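You operate a simulated robot arm through the tools that you are given. There is no shell and no other tool. Be economical: measure what you need, move in short steps, check, and stop when the job is done.

You are at the controls of a simulated robot arm. One attempt, no reset.

JOB
Put things in order on the long table. At the end: the black basin stopper stands where the yellow tape roll stood; the blue measuring tape stands where the white pack stood; the white pack from the long table stands on top of the brown parcel; the pink book stands where the blue measuring tape stood; the yellow tape roll stands where the pink book stood; whatever was shut is shut again. Leave all else as you found it, and nothing knocked over.

Only the result counts: the job must be done as asked and must still hold three seconds after the hand-in. Knocking over, shifting, dropping, spilling or breaking anything else fails it. Lids that push on must go on centred and level and be pressed home; caps that screw on are set level and turned clockwise until they are tight.

ROBOT AND FRAMES
A 7-joint arm with a two-finger parallel gripper, fixed in place. Base frame: the origin is at the foot of the arm, x ahead of it, y to its left, z up; the work surface is at about z = 0. Lengths are in m, angles in rad, forces in N, time in s.
With the tool pointing down near the work surface it reaches from about 0.24 to 0.62 m from the base axis. Its first joint turns from -1.152 to 1.152 rad. Payload 2.6 kg.
Tool frame: the origin (TCP) lies between the finger pads and is the grasp point; the fingertips stand 0.03 m ahead of it; z points along the fingers, y is the line along which they close. The gripper opens to 0.094 m. The fingers are 0.028 m wide and 0.01 m thick; the gripper's body (0.05 by 0.096 m) begins 0.055 m behind the TCP.
Orientation is told as [roll, pitch, yaw] about the base's x, y, z axes, in that order, counted from this pose: with the fingers straight down and closing along the base's y, the tool's x points along the base's -x, its y along +y and its z along -z.

CONTROLS
- The arm moves only by the tool arm_command. Its argument "deltas" is a list that holds one entry, the list of rows, each a list of 6 numbers: the shift along the base's x, y, z in units of 250 mm (1.0 is 250 mm), then the turn, a rotation vector about the base's x, y, z in units of 90 degrees (1.0 is 90 degrees). In form: [[[x, y, z, wx, wy, wz], ...]]. A call has 1 to 10 rows; each row is the pose to reach, as a shift and turn from the pose commanded when the call began. "claw" is the finger opening in m, from 0 to 0.094, set as the call begins (left out, the last holds). A call with a number of a shift or a turn outside -1 to 1 is refused whole. A row lasts 0.2 s, in which the tool goes at most 0.05 m and 0.15 rad; a call with a longer step from one row to the next is refused whole, and so is a gripper value outside its range. A pose out of reach is approached as far as the arm can. The call stops where the force on the tool passes 40 N (or 10 N more than at its start, if that is more) or the arm is blocked; 0.2 s more then pass. The fingers move at their own pace (about 0.072 m/s each) and stop on an object; they squeeze with about 40 N. The grip force told is the motor's: it shows also when the fingers shut on nothing. Time passes only in rows, and 0.2 s behind the last, so rows that repeat a pose let the fingers close. It gives the time, the measured TCP pose, the force on the tool (base axes), the opening and the grip force at its end, in the units of the frame above (readings bear some noise), and new pictures: "show" is both (left out), scene, wrist or none.
- Cameras (640 x 400 px; columns grow to the right, rows downward): "scene" is fixed at [0.0352, 0.4359, 0.5577]; the picture's right is [-0.76, -0.65, 0.00], its down [-0.42, 0.49, -0.77] and it looks along [0.50, -0.58, -0.64] (base axes); focal length 296 px, centre (320, 200). "wrist" rides on the gripper at [-0.037, 0, -0.058] in the tool frame; the picture's right is [0.00, -1.00, 0.00], its down [0.97, 0.00, -0.24] and it looks along [0.24, 0.00, 0.97] (tool axes); focal length 218 px, centre (320, 200).
- measure_at(camera, pixels): there is no depth. For up to 12 entries [column, row, z] of the newest picture of that camera ("zoom" is the newest enlarged one), the place [x, y] in the base frame at which the ray of that pixel passes the height z, good to about 0.003 m. No time passes.
- inspect(camera, box): a new picture of the part [left, top, right, bottom] of that camera's present view, enlarged. No time passes.
- close_job(): hands the job in; it is judged then, once.

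Work in short steps. Measure before you move; look again where a grasp or a placing could have gone wrong, and mend it. You have 80 turns and 120 pictures in all, those below and enlarged ones among them. Open the gripper and draw the arm clear of the work before you hand the job in, unless the task says otherwise; then end with one line.

The tools are called after ">>>" as a command line: name --argument value ..., lists and objects as JSON in quotes. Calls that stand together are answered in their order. arm_command: Moves the arm, as the interface text tells. Its arguments: {"type":"object","properties":{"deltas":{"type":"array"},"claw":{"type":"number"},"show":{"type":"string","enum":["both","scene","wrist","none"]}},"required":["deltas"]} The other tools are called the same way: measure_at (camera, pixels) gives the place at which the rays of pixels pass given heights; inspect (camera, box) takes an enlarged picture of a part of a camera's view; close_job () hands the job in.

At the start:

```text
t: 0.0
tcp_pos: [0.4195, 0.0752, 0.3035]
ee_rot: [0.0, 0.0, 0.0]
force: [0.6, 1.1, 0.0]
width: 0.094
gripper_force: 0.0
```

scene: 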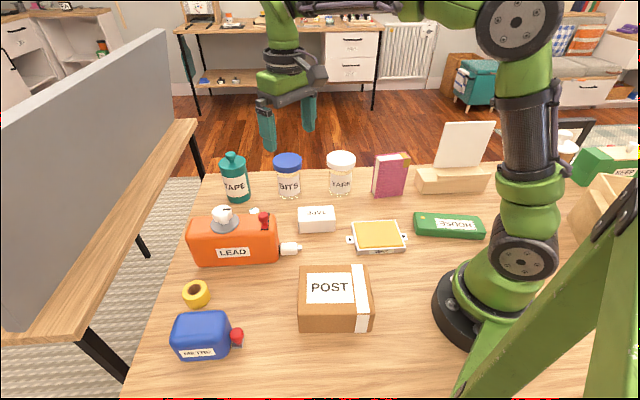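
wrist: 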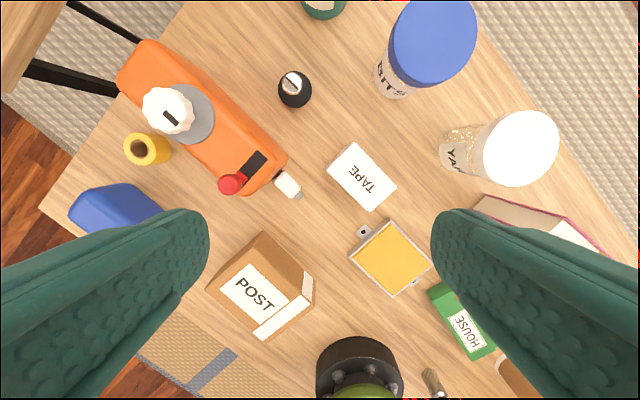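

I start by enlarging the views to identify the items (stopper near wrist (295,90), white pack (360,177), tape roll (147,148), blue tape (115,207), book (540,225)).

>>> inspect --camera "scene" --box '[150, 140, 410, 370]'

>>> inspect --camera "scene" --box '[320, 110, 640, 310]'

>>> inspect --camera "wrist" --box '[60, 20, 420, 245]'

```text
1.74 times, centred on (280, 255) of scene
```

zoom: 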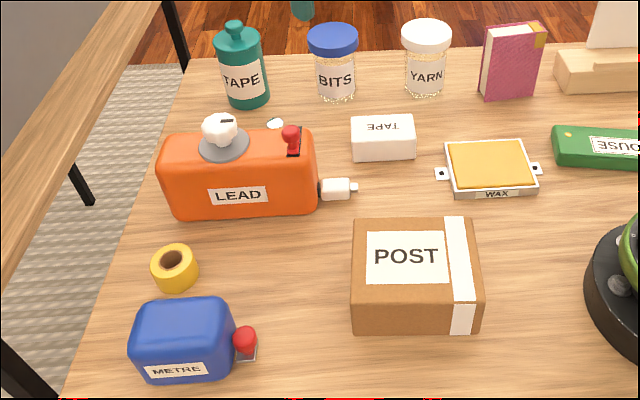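

```text
2.00 times, centred on (480, 210) of scene
```

zoom: 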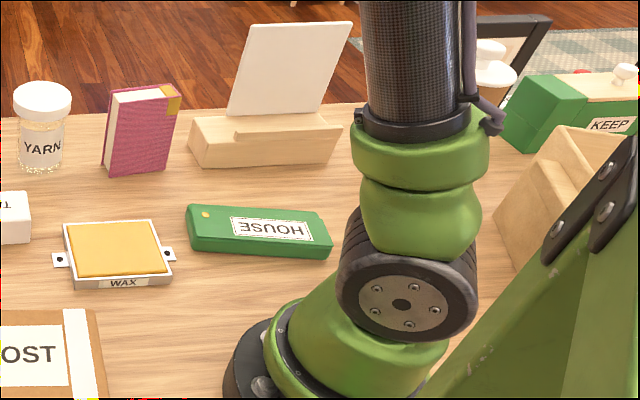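

```text
1.78 times, centred on (240, 132) of wrist
```

zoom: 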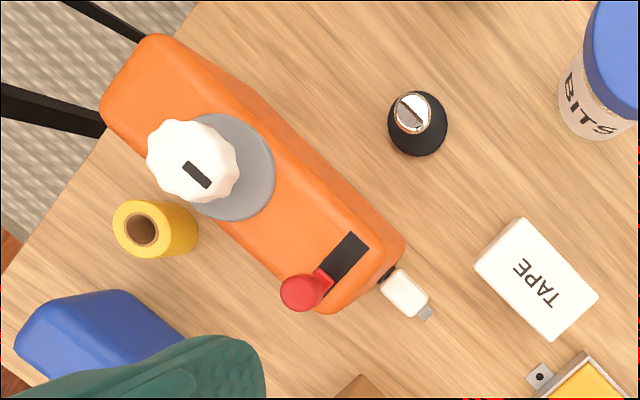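

Measuring key points at several heights to triangulate sizes and places.

>>> measure_at --camera "scene" --pixels '[[196, 288, 0.0], [196, 288, 0.04], [196, 307, 0.0], [172, 355, 0.0], [232, 352, 0.0], [240, 352, 0.0], [300, 231, 0.0], [335, 231, 0.0], [299, 212, 0.03], [335, 210, 0.03], [300, 331, 0.0], [372, 331, 0.0]]'

>>> measure_at --camera "wrist" --pixels '[[140, 149, 0.0], [140, 149, 0.04], [297, 95, 0.0], [297, 95, 0.03], [353, 143, 0.03], [396, 187, 0.03], [371, 211, 0.03], [327, 173, 0.03], [265, 232, 0.07], [315, 295, 0.07], [265, 340, 0.07], [208, 286, 0.07]]'

>>> measure_at --camera "scene" --pixels '[[373, 197, 0.0], [402, 196, 0.0], [374, 155, 0.09], [390, 153, 0.09], [410, 155, 0.09], [404, 160, 0.09], [175, 317, 0.06], [227, 314, 0.06], [180, 312, 0.06], [220, 310, 0.06], [300, 290, 0.07], [368, 265, 0.07]]'

```text
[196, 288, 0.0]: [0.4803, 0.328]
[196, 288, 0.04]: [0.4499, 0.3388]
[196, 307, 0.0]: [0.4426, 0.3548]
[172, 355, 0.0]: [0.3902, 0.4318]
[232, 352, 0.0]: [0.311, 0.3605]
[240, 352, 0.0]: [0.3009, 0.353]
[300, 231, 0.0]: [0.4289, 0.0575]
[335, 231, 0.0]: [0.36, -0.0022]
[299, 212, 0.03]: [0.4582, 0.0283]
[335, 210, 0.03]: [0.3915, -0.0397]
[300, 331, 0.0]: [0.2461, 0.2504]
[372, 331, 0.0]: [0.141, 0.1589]
```

```text
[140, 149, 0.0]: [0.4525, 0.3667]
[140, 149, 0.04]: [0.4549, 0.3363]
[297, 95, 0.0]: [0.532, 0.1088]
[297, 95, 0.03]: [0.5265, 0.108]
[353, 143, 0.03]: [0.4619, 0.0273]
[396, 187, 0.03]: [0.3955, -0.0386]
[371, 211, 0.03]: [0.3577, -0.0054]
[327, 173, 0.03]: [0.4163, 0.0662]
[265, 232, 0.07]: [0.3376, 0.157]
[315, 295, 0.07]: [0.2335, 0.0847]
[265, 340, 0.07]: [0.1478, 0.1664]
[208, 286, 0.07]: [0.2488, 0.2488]
```

```text
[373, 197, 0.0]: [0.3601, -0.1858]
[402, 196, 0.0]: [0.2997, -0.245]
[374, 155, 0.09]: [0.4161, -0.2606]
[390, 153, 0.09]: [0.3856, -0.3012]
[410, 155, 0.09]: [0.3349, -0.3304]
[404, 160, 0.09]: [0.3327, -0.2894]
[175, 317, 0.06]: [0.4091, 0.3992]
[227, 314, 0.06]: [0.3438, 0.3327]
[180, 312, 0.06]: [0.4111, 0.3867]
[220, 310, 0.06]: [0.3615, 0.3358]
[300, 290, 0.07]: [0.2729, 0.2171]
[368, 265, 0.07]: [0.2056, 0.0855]
```

The white pack is about 0.093×0.055 with centre near (0.408,0.012), long axis at 45°. I move above it, yawed 45°, and look.

>>> arm_command --deltas '[[[-0.008, -0.042, -0.06, 0, 0, 0.0834], [-0.016, -0.084, -0.12, 0, 0, 0.1667], [-0.024, -0.126, -0.18, 0, 0, 0.25], [-0.032, -0.168, -0.24, 0, 0, 0.3334], [-0.04, -0.21, -0.32, 0, 0, 0.4167], [-0.047, -0.251, -0.414, 0, 0, 0.5], [-0.047, -0.251, -0.414, 0, 0, 0.5]]]' --claw 0.094

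```text
t: 1.6
tcp_pos: [0.4075, 0.0139, 0.2014]
ee_rot: [-0.001, -0.001, 0.787]
force: [-0.6, -0.5, 0.3]
width: 0.0939
gripper_force: 0.2
```

scene: 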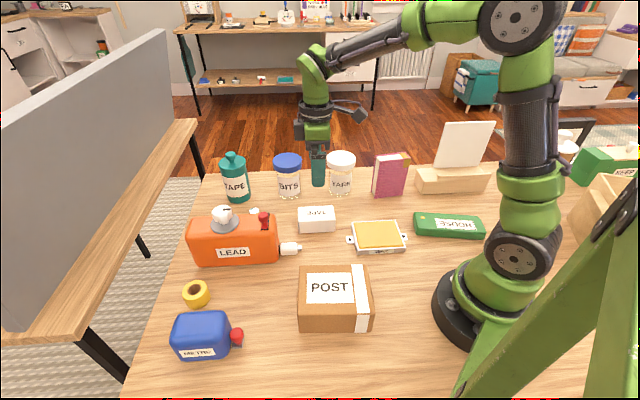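
wrist: 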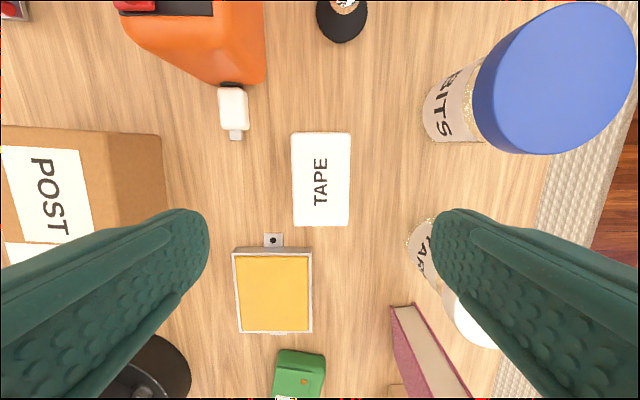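

The pack shows at columns 292–351, rows 132–226; I measure its corners and neighbours.

>>> measure_at --camera "wrist" --pixels '[[292, 132, 0.03], [350, 132, 0.03], [349, 226, 0.03], [293, 226, 0.03], [405, 240, 0.0], [425, 130, 0.0], [233, 250, 0.02], [312, 250, 0.02], [390, 308, 0.1], [472, 398, 0.1], [317, 20, 0.0], [367, 20, 0.0]]'

>>> inspect --camera "scene" --box '[280, 190, 360, 250]'

```text
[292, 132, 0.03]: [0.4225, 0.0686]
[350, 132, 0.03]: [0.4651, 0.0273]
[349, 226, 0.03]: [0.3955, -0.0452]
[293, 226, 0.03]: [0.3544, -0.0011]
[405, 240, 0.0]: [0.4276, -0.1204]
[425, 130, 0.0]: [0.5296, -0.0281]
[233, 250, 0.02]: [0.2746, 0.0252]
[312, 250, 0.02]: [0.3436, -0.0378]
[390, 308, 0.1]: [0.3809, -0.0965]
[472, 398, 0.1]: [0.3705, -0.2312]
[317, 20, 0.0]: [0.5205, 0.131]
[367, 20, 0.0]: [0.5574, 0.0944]
```

```text
6.67 times, centred on (320, 220) of scene
```

zoom: 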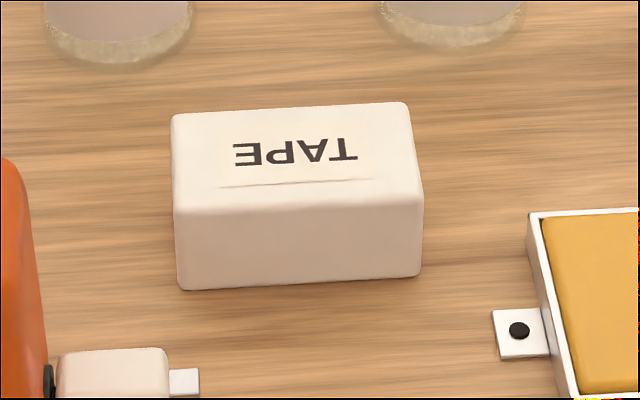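

Triangulating pack height.

>>> measure_at --camera "scene" --pixels '[[298.6, 220, 0.03], [298.6, 220, 0.04], [298, 207, 0.03], [298, 207, 0.04], [333, 205, 0.03], [333, 205, 0.04], [299, 233, 0.0], [335, 231, 0.0]]'

>>> measure_at --camera "wrist" --pixels '[[292, 132, 0.04], [350, 132, 0.04], [349, 226, 0.04], [293, 226, 0.04]]'

```text
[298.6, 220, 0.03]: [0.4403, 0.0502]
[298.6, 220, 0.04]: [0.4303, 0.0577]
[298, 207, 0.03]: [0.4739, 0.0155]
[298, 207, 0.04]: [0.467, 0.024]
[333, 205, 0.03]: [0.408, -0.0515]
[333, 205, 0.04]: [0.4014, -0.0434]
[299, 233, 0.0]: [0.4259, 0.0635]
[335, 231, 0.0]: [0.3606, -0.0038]
```

```text
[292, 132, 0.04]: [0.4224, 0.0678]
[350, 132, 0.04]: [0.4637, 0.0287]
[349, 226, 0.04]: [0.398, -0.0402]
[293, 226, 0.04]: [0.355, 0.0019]
```

Pack height ≈0.042, centre (0.410,0.0135). I descend to z=0.037 with open fingers.

>>> arm_command --deltas '[[[0.009, 0.004, -0.19, 0, 0, 0], [0.009, 0.004, -0.38, 0, 0, 0], [0.009, 0.004, -0.54, 0, 0, 0], [0.009, 0.004, -0.652, 0, 0, 0], [0.009, 0.004, -0.652, 0, 0, 0]]]' --claw 0.094 --show "none"

>>> arm_command --deltas '[[[0, 0, 0, 0, 0, 0], [0, 0, 0, 0, 0, 0], [0, 0, 0, 0, 0, 0], [0, 0, 0, 0, 0, 0], [0, 0, 0.1, 0, 0, 0], [0, 0, 0.3, 0, 0, 0], [0, 0, 0.5, 0, 0, 0], [0, 0, 0.652, 0, 0, 0], [0, 0, 0.652, 0, 0, 0]]]' --claw 0.03

```text
t: 2.8
tcp_pos: [0.4101, 0.0145, 0.0369]
ee_rot: [0.0, 0.0, 0.785]
force: [-0.1, 0.0, -0.4]
width: 0.0942
gripper_force: 0.0
```

```text
t: 4.8
tcp_pos: [0.4118, 0.0142, 0.1999]
ee_rot: [0.0, 0.001, 0.785]
force: [-0.4, 0.3, -1.2]
width: 0.0615
gripper_force: 40.5
```

scene: 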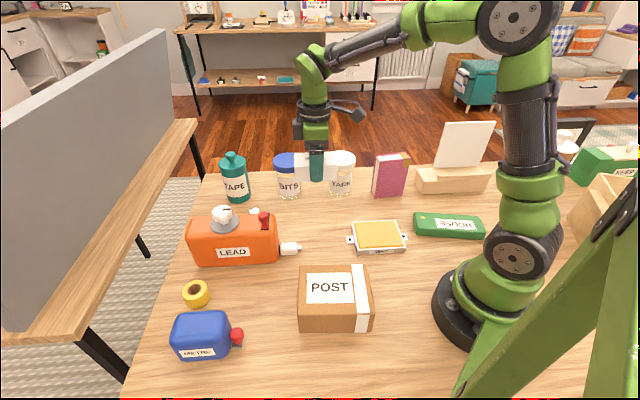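
wrist: 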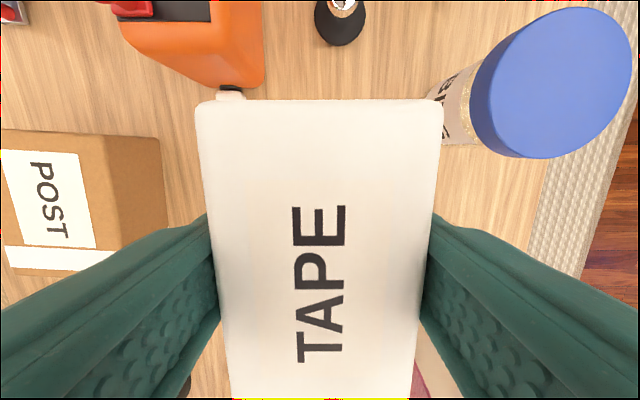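

Pack is held (0.0615 wide). Now measuring the parcel's top corners at candidate heights in the scene view.

>>> measure_at --camera "scene" --pixels '[[298.4, 315.3, 0.04], [298.4, 315.3, 0.06], [372.5, 314.2, 0.04], [372.5, 314.2, 0.06], [300, 266, 0.04], [300, 266, 0.06], [370.8, 264.8, 0.04], [370.8, 264.8, 0.06], [299, 331.4, 0.0], [372.5, 331, 0.0]]'

>>> inspect --camera "scene" --box '[280, 250, 400, 340]'

>>> inspect --camera "scene" --box '[150, 270, 270, 370]'

```text
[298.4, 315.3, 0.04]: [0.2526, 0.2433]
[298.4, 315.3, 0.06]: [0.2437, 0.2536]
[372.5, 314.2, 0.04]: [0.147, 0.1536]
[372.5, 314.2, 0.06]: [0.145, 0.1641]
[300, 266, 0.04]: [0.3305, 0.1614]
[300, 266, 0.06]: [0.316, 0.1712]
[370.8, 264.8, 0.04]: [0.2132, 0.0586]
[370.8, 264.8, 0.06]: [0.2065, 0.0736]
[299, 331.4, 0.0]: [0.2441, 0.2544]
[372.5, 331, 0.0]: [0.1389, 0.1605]
```

```text
4.44 times, centred on (340, 295) of scene
```

zoom: 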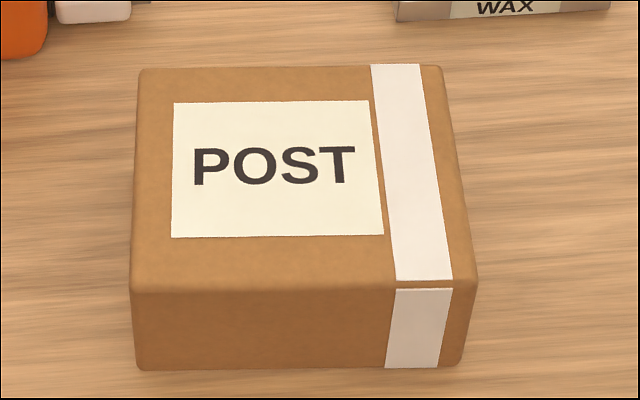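

```text
4.00 times, centred on (210, 320) of scene
```

zoom: 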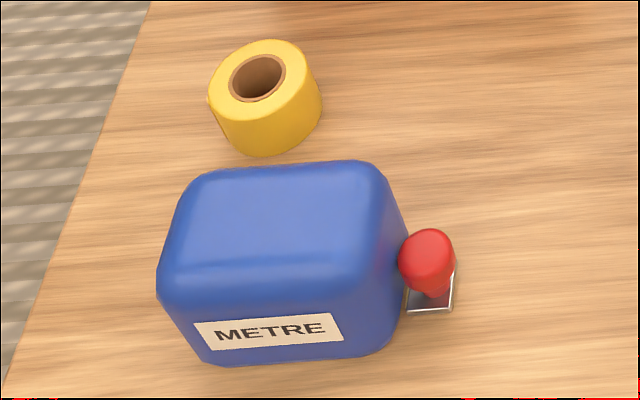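

Parcel top is ≈0.06, centre ≈(0.228,0.166). I carry the pack over it at z 0.2.

>>> arm_command --deltas '[[[-0.121, 0.101, 0, 0, 0, 0], [-0.243, 0.203, 0, 0, 0, 0], [-0.364, 0.304, 0, 0, 0, 0], [-0.485, 0.405, 0, 0, 0, 0], [-0.607, 0.507, 0, 0, 0, 0], [-0.728, 0.608, -0.1, 0, 0, 0], [-0.728, 0.608, -0.2, 0, 0, 0], [-0.728, 0.608, -0.3, 0, 0, 0], [-0.728, 0.608, -0.3, 0, 0, 0]]]'

```text
t: 6.8
tcp_pos: [0.2286, 0.1649, 0.1259]
ee_rot: [0.0, 0.0, 0.786]
force: [0.1, -0.2, -2.0]
width: 0.0617
gripper_force: 40.2
```

scene: 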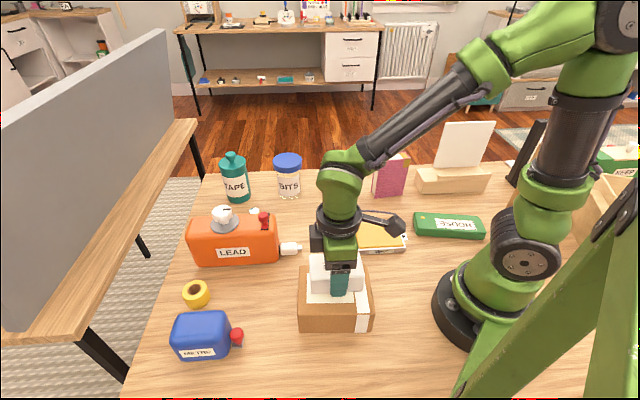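
wrist: 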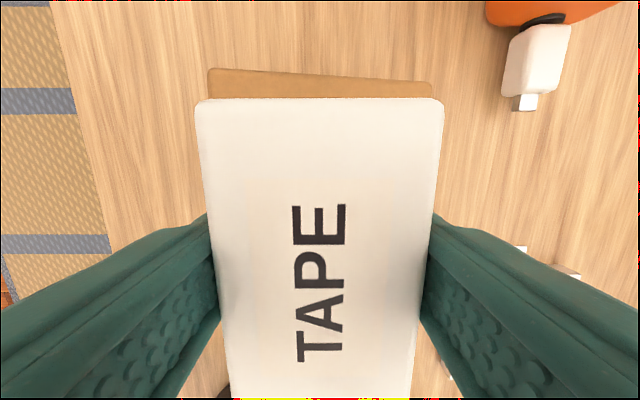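

The pack is over the parcel's middle; I lower in small steps until contact.

>>> arm_command --deltas '[[[0, 0, -0.05, 0, 0, 0], [0, 0, -0.08, 0, 0, 0], [0, 0, -0.095, 0, 0, 0], [0, 0, -0.102, 0, 0, 0], [0, 0, -0.108, 0, 0, 0], [0, 0, -0.112, 0, 0, 0]]]'

```text
t: 8.1
tcp_pos: [0.2296, 0.1672, 0.099]
ee_rot: [0.0, -0.005, 0.786]
force: [-2.6, 0.0, 5.9]
width: 0.0617
gripper_force: 39.8
stopped in row 6: the force on the tool passed its limit (the readings are from after the stop); the commanded pose is now the measured one
```

scene: 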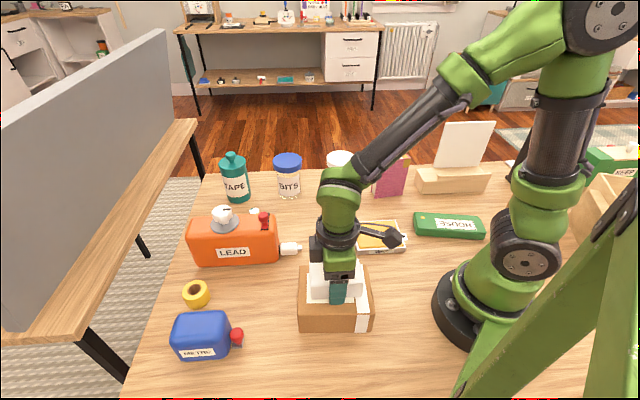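
wrist: 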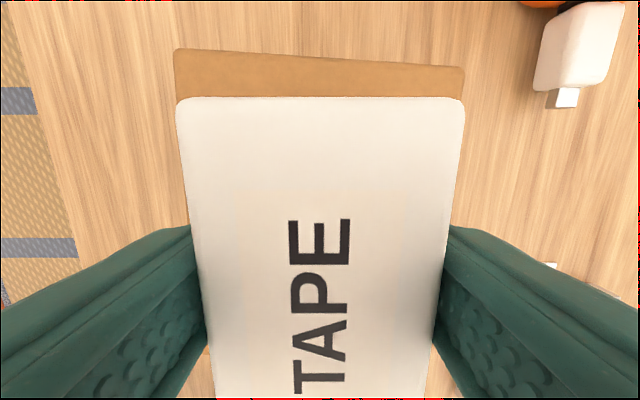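

Contact at z 0.099. I release and rise.

>>> arm_command --deltas '[[[0, 0, 0.004, 0, 0, 0], [0, 0, 0.004, 0, 0, 0], [0, 0, 0.004, 0, 0, 0], [0, 0, 0.15, 0, 0, 0], [0, 0, 0.3, 0, 0, 0], [0, 0, 0.48, 0, 0, 0], [0, 0, 0.48, 0, 0, 0]]]' --claw 0.094

```text
t: 9.7
tcp_pos: [0.2272, 0.1675, 0.2198]
ee_rot: [0.0, -0.003, 0.787]
force: [-0.7, 0.4, 0.4]
width: 0.0941
gripper_force: 0.0
```

scene: 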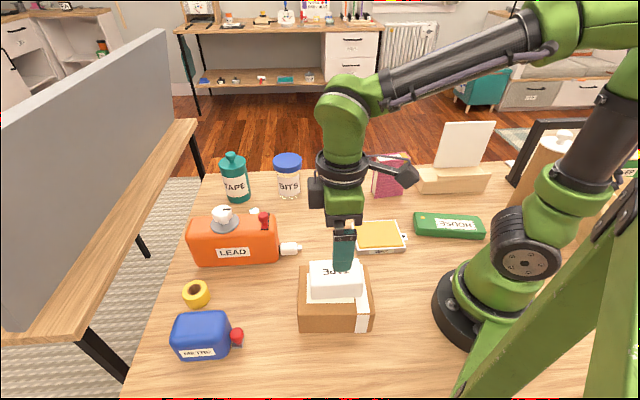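
wrist: 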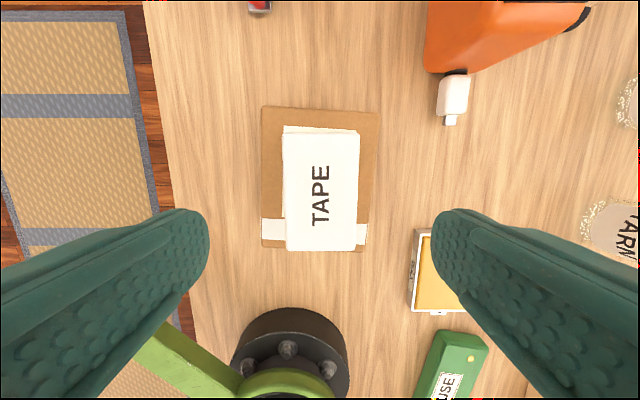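

The pack sits on the parcel. Next I hover over the blue measuring tape near (0.36,0.375) to measure it.

>>> arm_command --deltas '[[[0.088, 0.138, 0.02, 0, 0, 0], [0.177, 0.277, 0.04, 0, 0, 0], [0.265, 0.415, 0.06, 0, 0, 0], [0.353, 0.553, 0.08, 0, 0, 0], [0.442, 0.692, 0.1, 0, 0, 0], [0.53, 0.83, 0.12, 0, 0, 0], [0.53, 0.83, 0.12, 0, 0, 0]]]'

```text
t: 11.3
tcp_pos: [0.3607, 0.3746, 0.2494]
ee_rot: [0.0, -0.004, 0.783]
force: [-0.4, 1.2, -0.6]
width: 0.0939
gripper_force: 0.1
```

scene: 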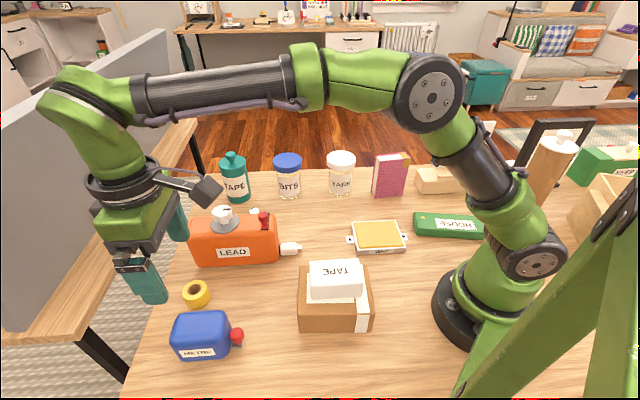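
wrist: 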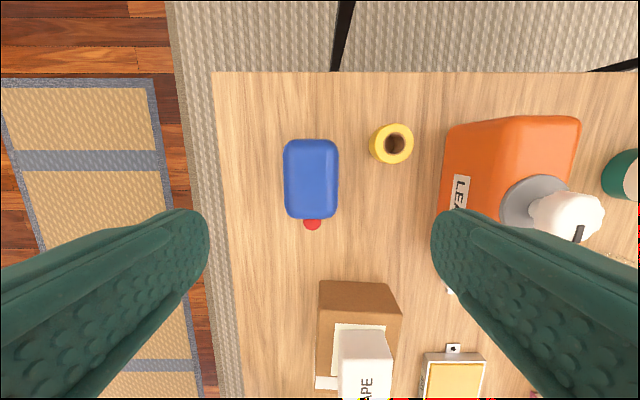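

The blue tape is at columns 284–338, rows 139–219. Measuring corners at two heights, with the roll too.

>>> measure_at --camera "wrist" --pixels '[[286, 142, 0.06], [337, 141, 0.06], [286, 215, 0.06], [337, 215, 0.06], [286, 142, 0.04], [337, 141, 0.04], [312, 224, 0.03], [395, 144, 0.035], [369, 144, 0.03], [394, 163, 0.0], [413, 140, 0.03], [437, 200, 0.03]]'

>>> inspect --camera "wrist" --box '[260, 100, 440, 240]'

>>> measure_at --camera "scene" --pixels '[[172, 321, 0.06], [225, 319, 0.06], [174, 317, 0.07], [225, 316, 0.07], [180, 362, 0.0], [230, 358, 0.0], [233, 345, 0.02], [198, 288, 0.035], [198, 288, 0.045], [184, 358, 0.0], [208, 410, 0.0]]'

```text
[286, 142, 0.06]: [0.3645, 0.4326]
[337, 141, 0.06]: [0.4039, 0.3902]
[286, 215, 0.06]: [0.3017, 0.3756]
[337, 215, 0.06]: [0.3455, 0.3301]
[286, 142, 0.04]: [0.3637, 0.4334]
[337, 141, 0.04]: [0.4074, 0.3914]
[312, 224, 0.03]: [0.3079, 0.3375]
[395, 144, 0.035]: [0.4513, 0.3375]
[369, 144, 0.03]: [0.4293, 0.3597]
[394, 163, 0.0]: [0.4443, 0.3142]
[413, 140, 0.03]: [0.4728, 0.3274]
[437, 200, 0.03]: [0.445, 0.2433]
```

```text
2.86 times, centred on (350, 170) of wrist
```

zoom: 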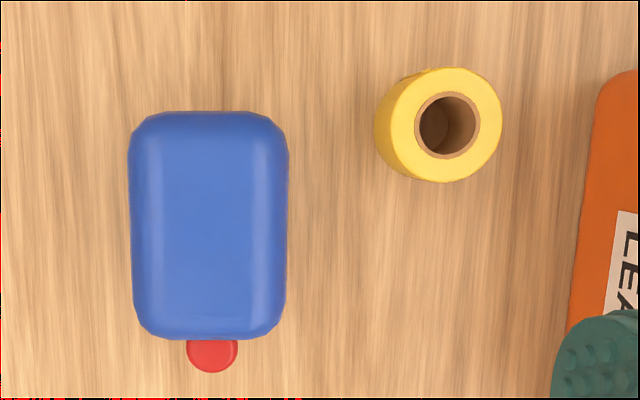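

```text
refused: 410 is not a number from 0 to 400
```

Blue tape body: centre ≈(0.354,0.3815), about 0.06×0.085, yaw 45°. I descend to z 0.04 and then grip.

>>> arm_command --deltas '[[[-0.03, 0.027, -0.17, 0, 0.003, 0], [-0.03, 0.027, -0.34, 0, 0.003, 0], [-0.03, 0.027, -0.51, 0, 0.003, 0], [-0.03, 0.027, -0.64, 0, 0.003, 0], [-0.03, 0.027, -0.76, 0, 0.003, 0], [-0.03, 0.027, -0.836, 0, 0.003, 0], [-0.03, 0.027, -0.836, 0, 0.003, 0]]]' --claw 0.094

```text
t: 12.9
tcp_pos: [0.3546, 0.3826, 0.0399]
ee_rot: [0.004, -0.001, 0.785]
force: [0.2, 0.5, -1.1]
width: 0.0939
gripper_force: 0.0
```

scene: 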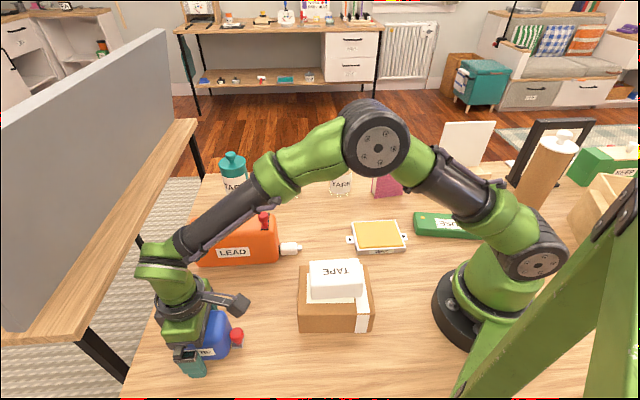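
wrist: 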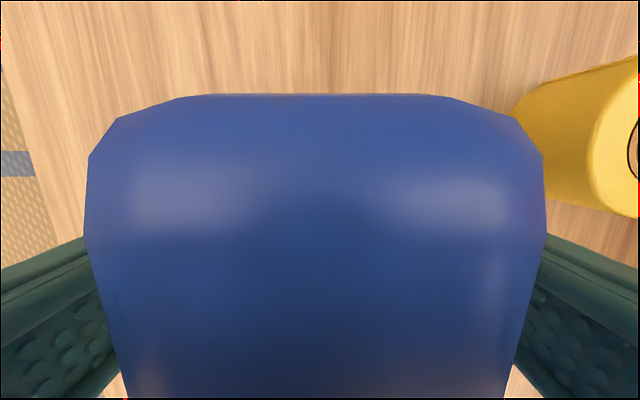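

Fingers straddle the body. I close and lift to z 0.2.

>>> arm_command --deltas '[[[0, 0, 0, 0, 0, 0], [0, 0, 0, 0, 0, 0], [0, 0, 0, 0, 0, 0], [0, 0, 0, 0, 0, 0], [0, 0, 0.1, 0, 0, 0], [0, 0, 0.28, 0, 0, 0], [0, 0, 0.46, 0, 0, 0], [0, 0, 0.64, 0, 0, 0], [0, 0, 0.64, 0, 0, 0]]]' --claw 0.03

```text
t: 14.9
tcp_pos: [0.3544, 0.3816, 0.2004]
ee_rot: [0.002, 0.0, 0.786]
force: [0.3, -0.2, -2.0]
width: 0.0659
gripper_force: 39.9
```

scene: 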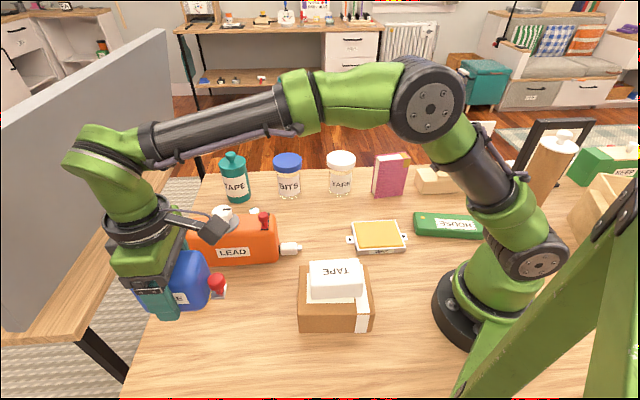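
wrist: 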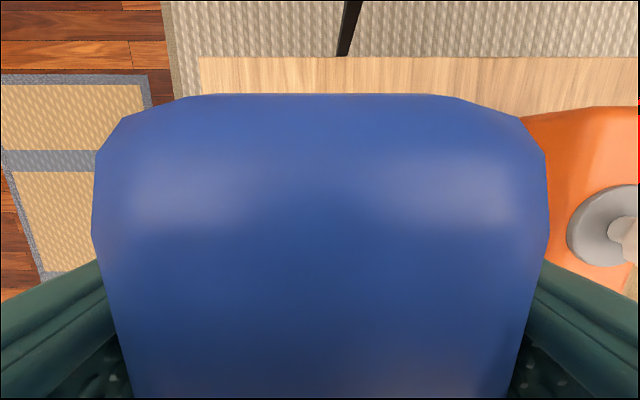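

Tape held (0.066). Carrying it over toward the pack's old place in two calls.

>>> arm_command --deltas '[[[0.02, -0.15, 0.04, 0, 0, 0], [0.04, -0.3, 0.08, 0, 0, 0], [0.06, -0.45, 0.08, 0, 0, 0], [0.09, -0.6, 0.08, 0, 0, 0], [0.11, -0.736, 0.08, 0, 0, 0]]]' --show "none"

>>> arm_command --deltas '[[[0.02, -0.15, 0, 0, 0, 0], [0.04, -0.3, 0, 0, 0, 0], [0.06, -0.45, 0, 0, 0, 0], [0.09, -0.6, -0.05, 0, 0, 0], [0.114, -0.737, -0.15, 0, 0, 0], [0.114, -0.737, -0.3, 0, 0, 0], [0.114, -0.737, -0.45, 0, 0, 0], [0.114, -0.737, -0.45, 0, 0, 0]]]'

```text
t: 16.1
tcp_pos: [0.3806, 0.1987, 0.2204]
ee_rot: [0.005, -0.003, 0.786]
force: [0.2, -0.4, -2.6]
width: 0.066
gripper_force: 39.9
```

```text
t: 17.9
tcp_pos: [0.4109, 0.0152, 0.1086]
ee_rot: [0.003, 0.0, 0.785]
force: [0.1, 0.3, -2.0]
width: 0.0661
gripper_force: 39.9
```

scene: 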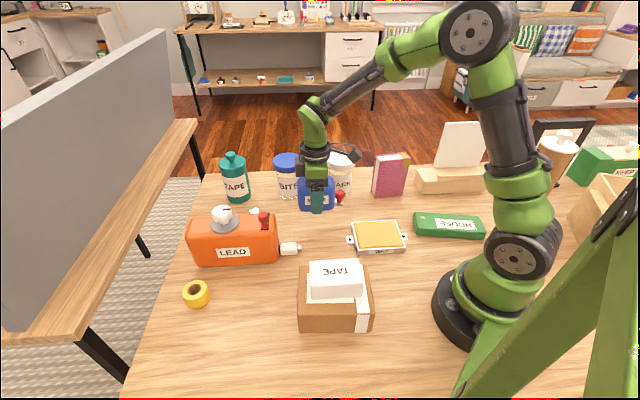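
wrist: 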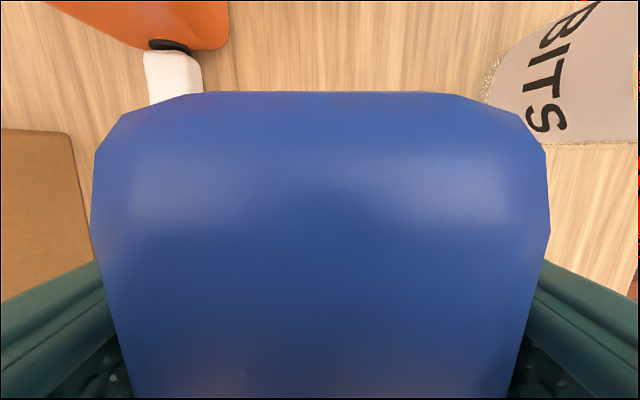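

Above the place; I lower to just at table contact (z≈0.040).

>>> arm_command --deltas '[[[-0.002, -0.004, -0.1, 0, 0, 0], [-0.002, -0.004, -0.2, 0, 0, 0], [-0.002, -0.004, -0.25, 0, 0, 0], [-0.002, -0.004, -0.268, 0, 0, 0], [-0.002, -0.004, -0.268, 0, 0, 0]]]'

```text
t: 19.1
tcp_pos: [0.4096, 0.0131, 0.0423]
ee_rot: [0.003, -0.002, 0.786]
force: [-1.4, 0.8, -2.0]
width: 0.066
gripper_force: 40.3
```

scene: 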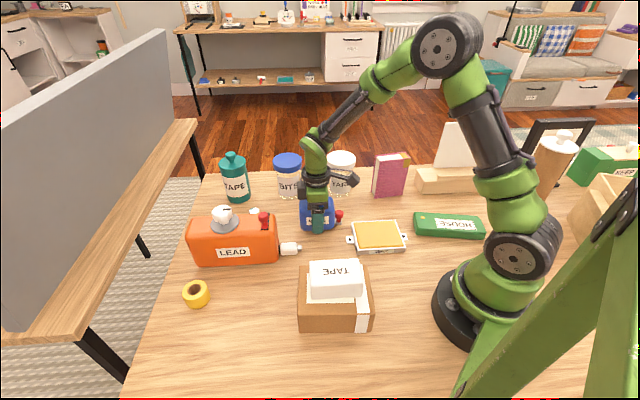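
wrist: 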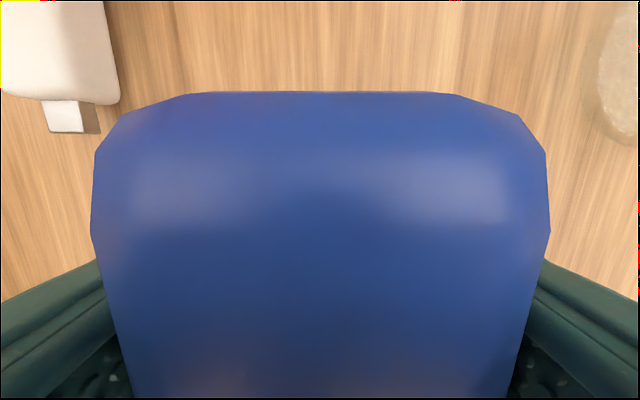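

Still about 2 mm up with no contact; I lower 2–3 mm gently.

>>> arm_command --deltas '[[[0, 0, -0.005, 0, 0, 0], [0, 0, -0.009, 0, 0, 0], [0, 0, -0.009, 0, 0, 0]]]' --show "none"

```text
t: 19.9
tcp_pos: [0.4105, 0.0128, 0.0403]
ee_rot: [0.005, -0.002, 0.786]
force: [-4.2, -0.1, 8.8]
width: 0.066
gripper_force: 39.9
```

Contact (8.8 N). Release and rise.

>>> arm_command --deltas '[[[0, 0, 0, 0, 0, 0], [0, 0, 0, 0, 0, 0], [0, 0, 0, 0, 0, 0], [0, 0, 0.18, 0, 0, 0], [0, 0, 0.36, 0, 0, 0], [0, 0, 0.54, 0, 0, 0], [0, 0, 0.72, 0, 0, 0], [0, 0, 0.88, 0, 0, 0], [0, 0, 0.88, 0, 0, 0]]]' --claw 0.094

```text
t: 21.9
tcp_pos: [0.4093, 0.0115, 0.2612]
ee_rot: [0.003, -0.002, 0.788]
force: [-0.3, -0.2, -0.2]
width: 0.094
gripper_force: 0.1
```

scene: 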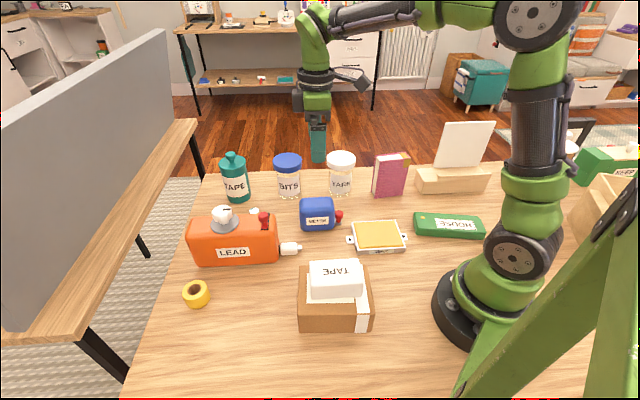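
wrist: 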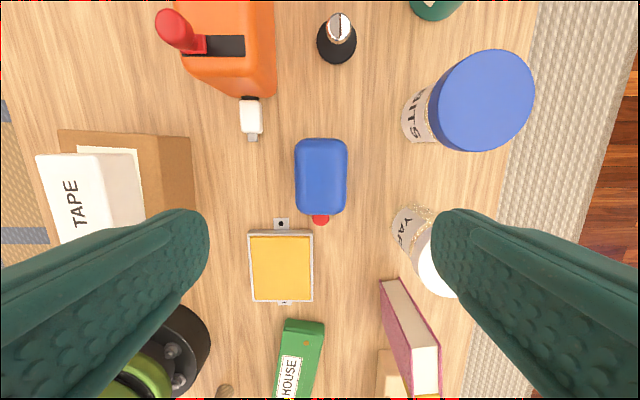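

The blue tape stands in the pack's place. Now I hover beyond the book, seen at wrist (410,335), to measure.

>>> arm_command --deltas '[[[-0.03, -0.15, 0.05, 0, 0, 0], [-0.06, -0.3, 0.1, 0, 0, 0], [-0.1, -0.45, 0.1, 0, 0, 0], [-0.13, -0.6, 0.1, 0, 0, 0], [-0.16, -0.75, 0.1, 0, 0, 0], [-0.2, -0.92, 0.1, 0, 0, 0], [-0.2, -0.92, 0.1, 0, 0, 0]]]'

```text
t: 23.5
tcp_pos: [0.3584, -0.217, 0.2833]
ee_rot: [0.002, -0.001, 0.787]
force: [-0.1, 0.2, 0.5]
width: 0.0939
gripper_force: 0.0
```

scene: 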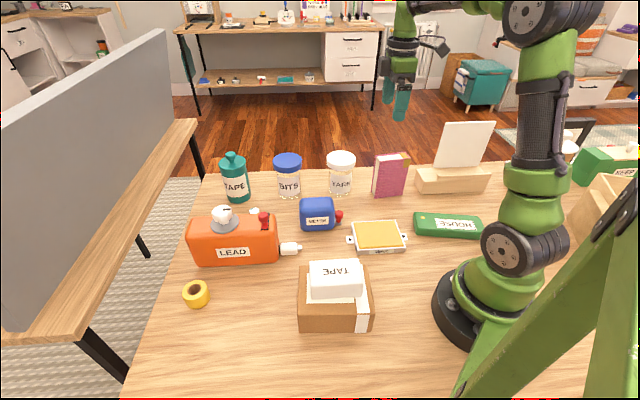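
wrist: 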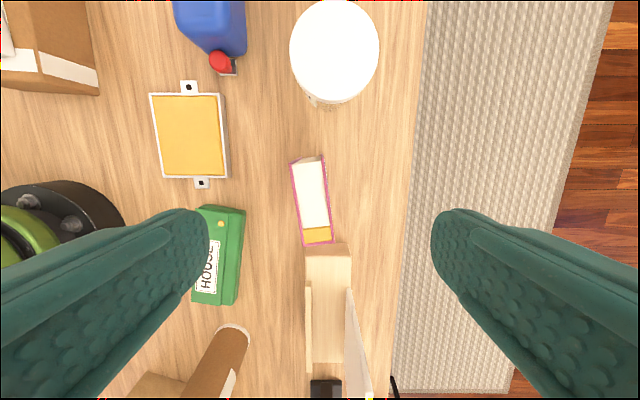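

The book's top spans wrist (291,163)-(333,245). Zoom and triangulate.

>>> inspect --camera "wrist" --box '[250, 130, 370, 270]'

>>> inspect --camera "scene" --box '[350, 130, 450, 210]'

>>> measure_at --camera "wrist" --pixels '[[291, 164, 0.1], [322, 160, 0.1], [333, 242, 0.1], [304, 246, 0.1], [291, 164, 0.08], [322, 160, 0.08], [333, 242, 0.08], [304, 246, 0.08], [350, 243, 0.06], [306, 243, 0.06], [345, 85, 0.0]]'

```text
2.86 times, centred on (310, 200) of wrist
```

zoom: 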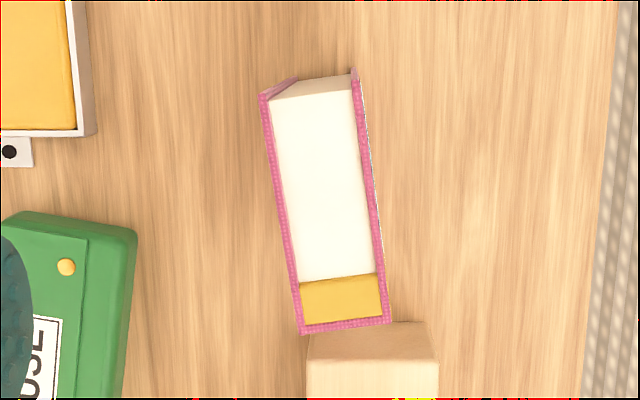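

```text
5.00 times, centred on (400, 170) of scene
```

zoom: 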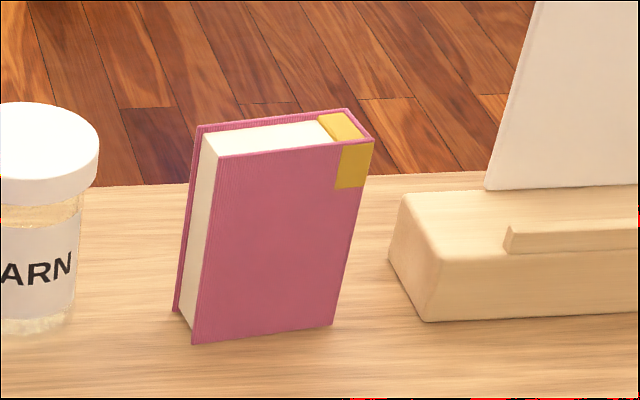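

```text
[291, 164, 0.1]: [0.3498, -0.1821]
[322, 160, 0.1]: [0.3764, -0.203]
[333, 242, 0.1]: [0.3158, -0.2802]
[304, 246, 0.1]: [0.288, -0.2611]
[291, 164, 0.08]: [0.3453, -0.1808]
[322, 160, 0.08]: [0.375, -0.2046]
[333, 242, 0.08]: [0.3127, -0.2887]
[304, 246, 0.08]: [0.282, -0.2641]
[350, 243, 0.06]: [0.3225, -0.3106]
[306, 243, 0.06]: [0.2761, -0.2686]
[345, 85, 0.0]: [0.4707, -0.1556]
```

Cross-checking with the scene view's corners.

>>> measure_at --camera "scene" --pixels '[[374.4, 198.6, 0.0], [402.6, 194.6, 0.0], [379, 161, 0.08], [379, 161, 0.1], [411, 158.4, 0.08], [411, 158.4, 0.1], [376, 155.4, 0.08], [376, 155.4, 0.1]]'

```text
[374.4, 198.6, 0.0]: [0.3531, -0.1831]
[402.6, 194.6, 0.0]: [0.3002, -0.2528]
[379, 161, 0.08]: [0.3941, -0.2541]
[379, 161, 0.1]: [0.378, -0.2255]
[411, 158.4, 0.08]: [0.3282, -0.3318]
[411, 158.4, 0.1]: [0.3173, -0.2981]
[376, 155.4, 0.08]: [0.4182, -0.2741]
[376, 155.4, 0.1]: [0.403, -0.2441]
```

Book: height ≈0.13, thickness ≈0.03, centre ≈(0.338,-0.227), long axis at ≈52°. I align the yaw and drop to z 0.2 to verify.

>>> arm_command --deltas '[[[-0.04, -0.02, -0.1, 0, 0, 0.04], [-0.082, -0.04, -0.2, 0, 0, 0.083], [-0.082, -0.04, -0.333, 0, 0, 0.083], [-0.082, -0.04, -0.333, 0, 0, 0.083]]]' --claw 0.094 --show "wrist"

```text
t: 24.5
tcp_pos: [0.3401, -0.2289, 0.2017]
ee_rot: [0.003, -0.002, 0.916]
force: [-0.7, -0.8, 0.2]
width: 0.0939
gripper_force: 0.1
```

wrist: 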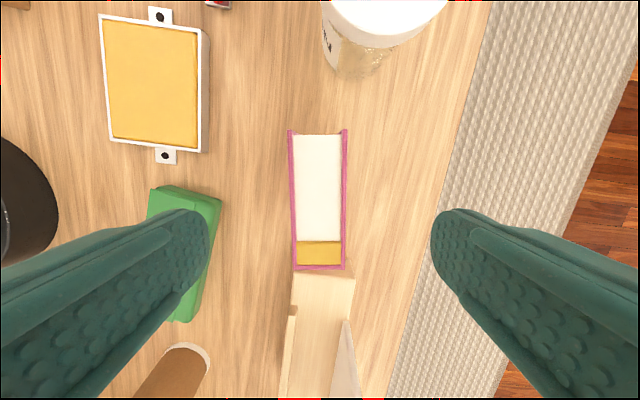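

>>> measure_at --camera "wrist" --pixels '[[288, 131, 0.13], [347, 131, 0.13], [346, 269, 0.13], [294, 270, 0.13], [288, 131, 0.12], [347, 131, 0.12], [346, 269, 0.12], [294, 270, 0.12], [320, 271, 0.06]]'

```text
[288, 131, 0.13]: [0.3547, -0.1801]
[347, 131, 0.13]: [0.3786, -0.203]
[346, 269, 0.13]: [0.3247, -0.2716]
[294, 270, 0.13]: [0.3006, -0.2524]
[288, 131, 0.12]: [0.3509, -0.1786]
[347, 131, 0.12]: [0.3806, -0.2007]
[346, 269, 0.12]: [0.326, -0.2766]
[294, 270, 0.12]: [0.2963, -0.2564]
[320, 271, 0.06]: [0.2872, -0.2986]
```

Aligned well (book centre (0.3395,-0.227)). Descend to z 0.10 and grip.

>>> arm_command --deltas '[[[0, 0.004, -0.15, 0, 0, 0], [0, 0.004, -0.3, 0, 0, 0], [0, 0.004, -0.407, 0, 0, 0], [0, 0.004, -0.407, 0, 0, 0]]]' --claw 0.094 --show "none"

>>> arm_command --deltas '[[[0, 0, 0, 0, 0, 0], [0, 0, 0, 0, 0, 0], [0, 0, 0, 0, 0, 0], [0, 0, 0, 0, 0, 0], [0, 0, 0, 0, 0, 0], [0, 0, 0, 0, 0, 0]]]' --claw 0.01

```text
t: 25.5
tcp_pos: [0.3397, -0.2266, 0.1008]
ee_rot: [0.003, -0.001, 0.916]
force: [0.6, -0.2, 0.2]
width: 0.0939
gripper_force: 0.2
```

```text
t: 26.9
tcp_pos: [0.3387, -0.2265, 0.1002]
ee_rot: [0.004, -0.003, 0.917]
force: [0.9, 0.1, 0.6]
width: 0.0391
gripper_force: 40.2
```

scene: 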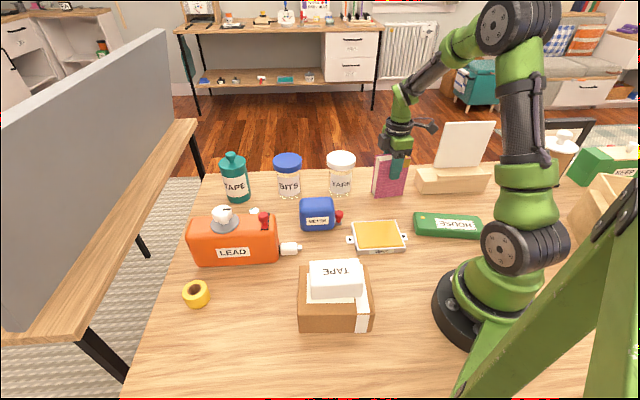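
wrist: 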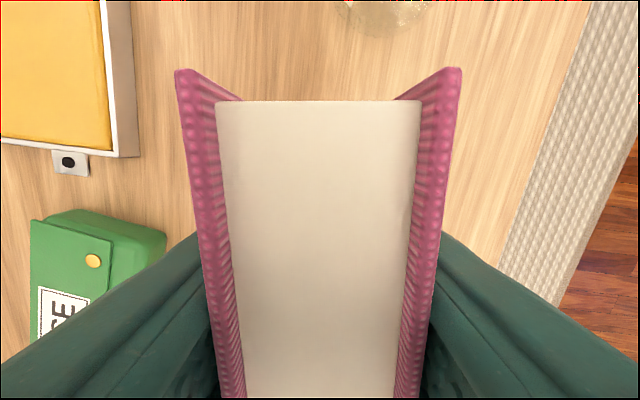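

Book gripped (0.039). Lift straight up to z≈0.29, then carry across.

>>> arm_command --deltas '[[[0, 0, 0.08, 0, 0, 0], [0, 0, 0.24, 0, 0, 0], [0, 0, 0.42, 0, 0, 0], [0, 0, 0.6, 0, 0, 0], [0, 0, 0.76, 0, 0, 0], [0.01, 0.18, 0.76, 0, 0, 0], [0.01, 0.36, 0.76, 0, 0, 0], [0.01, 0.54, 0.76, 0, 0, 0], [0.02, 0.72, 0.76, 0, 0, 0], [0.02, 0.9, 0.76, 0, 0, 0]]]'

>>> arm_command --deltas '[[[0, 0.18, 0, 0, 0, 0], [0, 0.36, 0, 0, 0, 0], [0, 0.54, 0, 0, 0, 0], [0, 0.72, 0, 0, 0, 0], [0, 0.9, 0, 0, 0, 0]]]'

```text
t: 29.1
tcp_pos: [0.3455, -0.0022, 0.2896]
ee_rot: [0.002, -0.001, 0.915]
force: [-0.1, -0.2, -3.2]
width: 0.0389
gripper_force: 40.3
```

scene: 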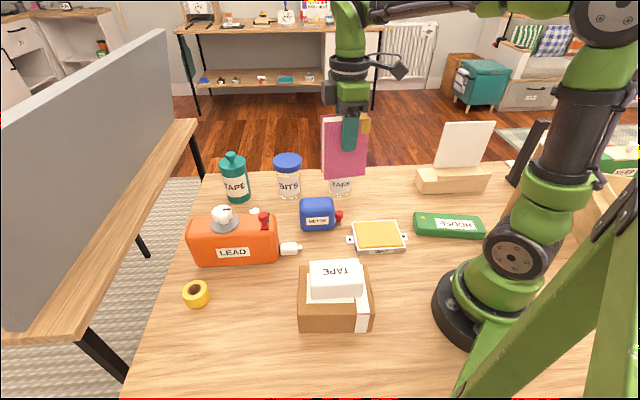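
wrist: 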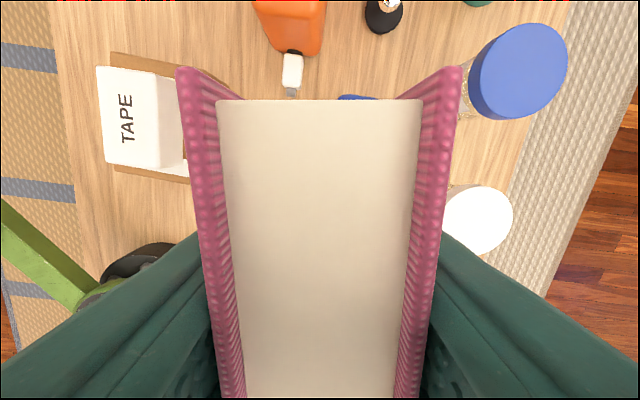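

```text
t: 30.3
tcp_pos: [0.343, 0.2228, 0.2875]
ee_rot: [0.002, 0.001, 0.915]
force: [0.6, -0.3, -2.7]
width: 0.0392
gripper_force: 40.1
```

scene: 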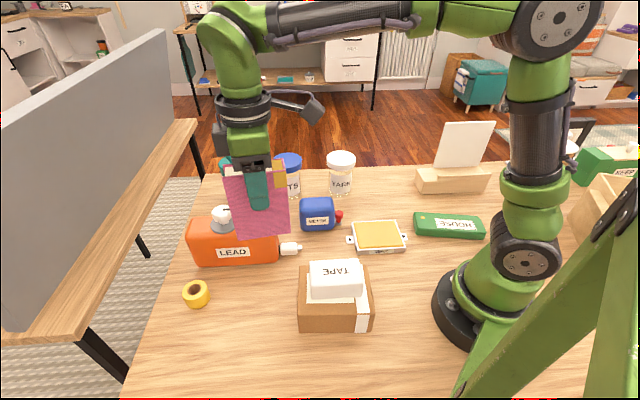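
wrist: 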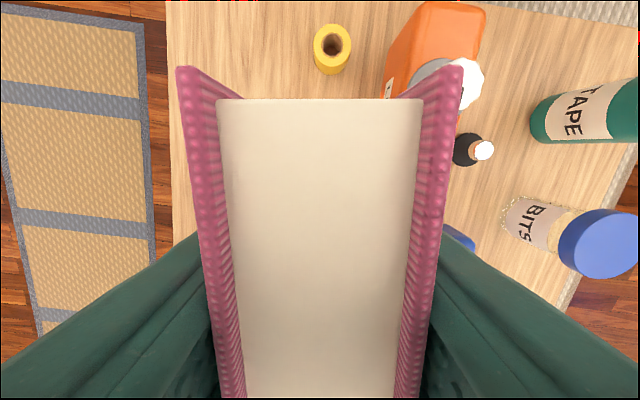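

Continue to (0.354,0.3815) and lower to z≈0.15.

>>> arm_command --deltas '[[[0.01, 0.16, 0, 0, 0, 0], [0.02, 0.32, 0, 0, 0, 0], [0.03, 0.48, 0, 0, 0, 0], [0.042, 0.635, 0, 0, 0, 0], [0.042, 0.635, -0.15, 0, 0, 0], [0.042, 0.635, -0.3, 0, 0, 0], [0.042, 0.635, -0.45, 0, 0, 0], [0.042, 0.635, -0.58, 0, 0, 0], [0.042, 0.635, -0.58, 0, 0, 0]]]'

```text
t: 32.3
tcp_pos: [0.3553, 0.3817, 0.1435]
ee_rot: [0.005, 0.0, 0.917]
force: [1.0, 0.3, -3.6]
width: 0.0391
gripper_force: 40.0
```

scene: 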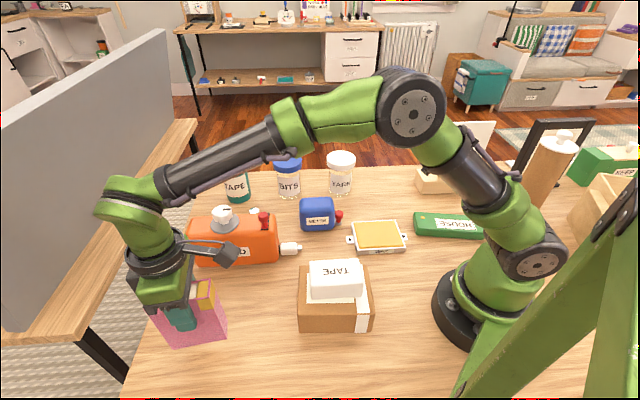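
wrist: 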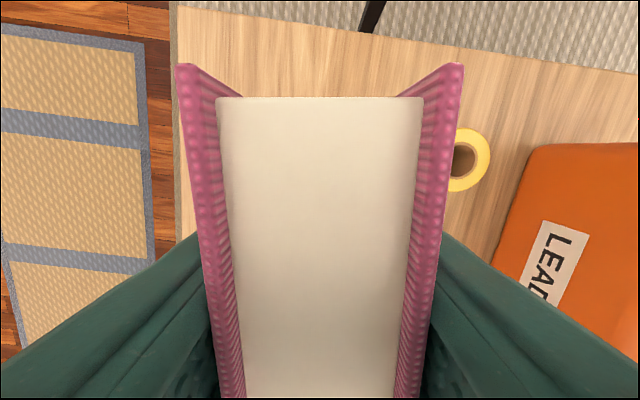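

Lowering to the table, gently near z 0.101.

>>> arm_command --deltas '[[[-0.004, 0, -0.08, 0, 0, 0], [-0.004, 0, -0.14, 0, 0, 0], [-0.004, 0, -0.16, 0, 0, 0], [-0.004, 0, -0.168, 0, 0, 0], [-0.004, 0, -0.174, 0, 0, 0], [-0.004, 0, -0.174, 0, 0, 0]]]' --show "none"

```text
t: 33.7
tcp_pos: [0.3535, 0.3824, 0.1009]
ee_rot: [0.003, -0.003, 0.914]
force: [0.1, -0.2, -2.8]
width: 0.0391
gripper_force: 39.9
```

>>> arm_command --deltas '[[[0, 0, -0.004, 0, 0, 0], [0, 0, -0.008, 0, 0, 0], [0, 0, -0.008, 0, 0, 0]]]' --show "none"

```text
t: 34.5
tcp_pos: [0.3537, 0.3827, 0.0998]
ee_rot: [0.004, -0.004, 0.915]
force: [-5.5, -7.5, 18.8]
width: 0.0392
gripper_force: 40.5
```

Contact at 0.0998 (18.8 N). I relax 1 mm, release, and rise straight up.

>>> arm_command --deltas '[[[0, 0, 0.004, 0, 0, 0], [0, 0, 0.004, 0, 0, 0], [0, 0, 0.004, 0, 0, 0], [0, 0, 0.004, 0, 0, 0], [0, 0, 0.12, 0, 0, 0], [0, 0, 0.28, 0, 0, 0], [0, 0, 0.44, 0, 0, 0], [0, 0, 0.6, 0, 0, 0], [0, 0, 0.72, 0, 0, 0], [0, 0, 0.72, 0, 0, 0]]]' --claw 0.094

```text
t: 36.7
tcp_pos: [0.352, 0.3831, 0.2803]
ee_rot: [0.004, -0.001, 0.917]
force: [0.9, 0.1, -0.8]
width: 0.0938
gripper_force: 0.0
```

scene: 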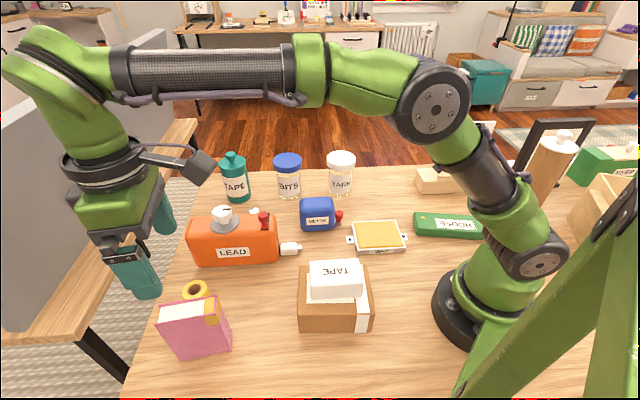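
wrist: 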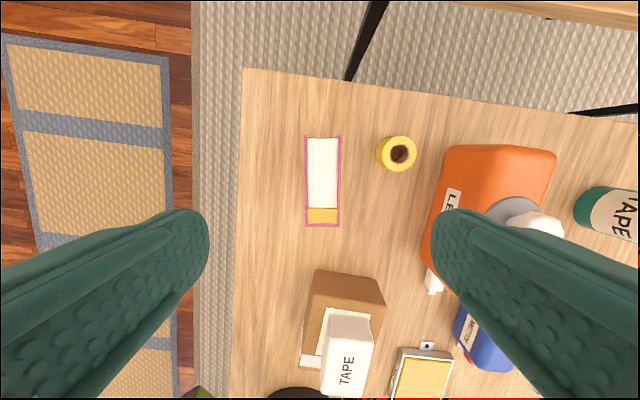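

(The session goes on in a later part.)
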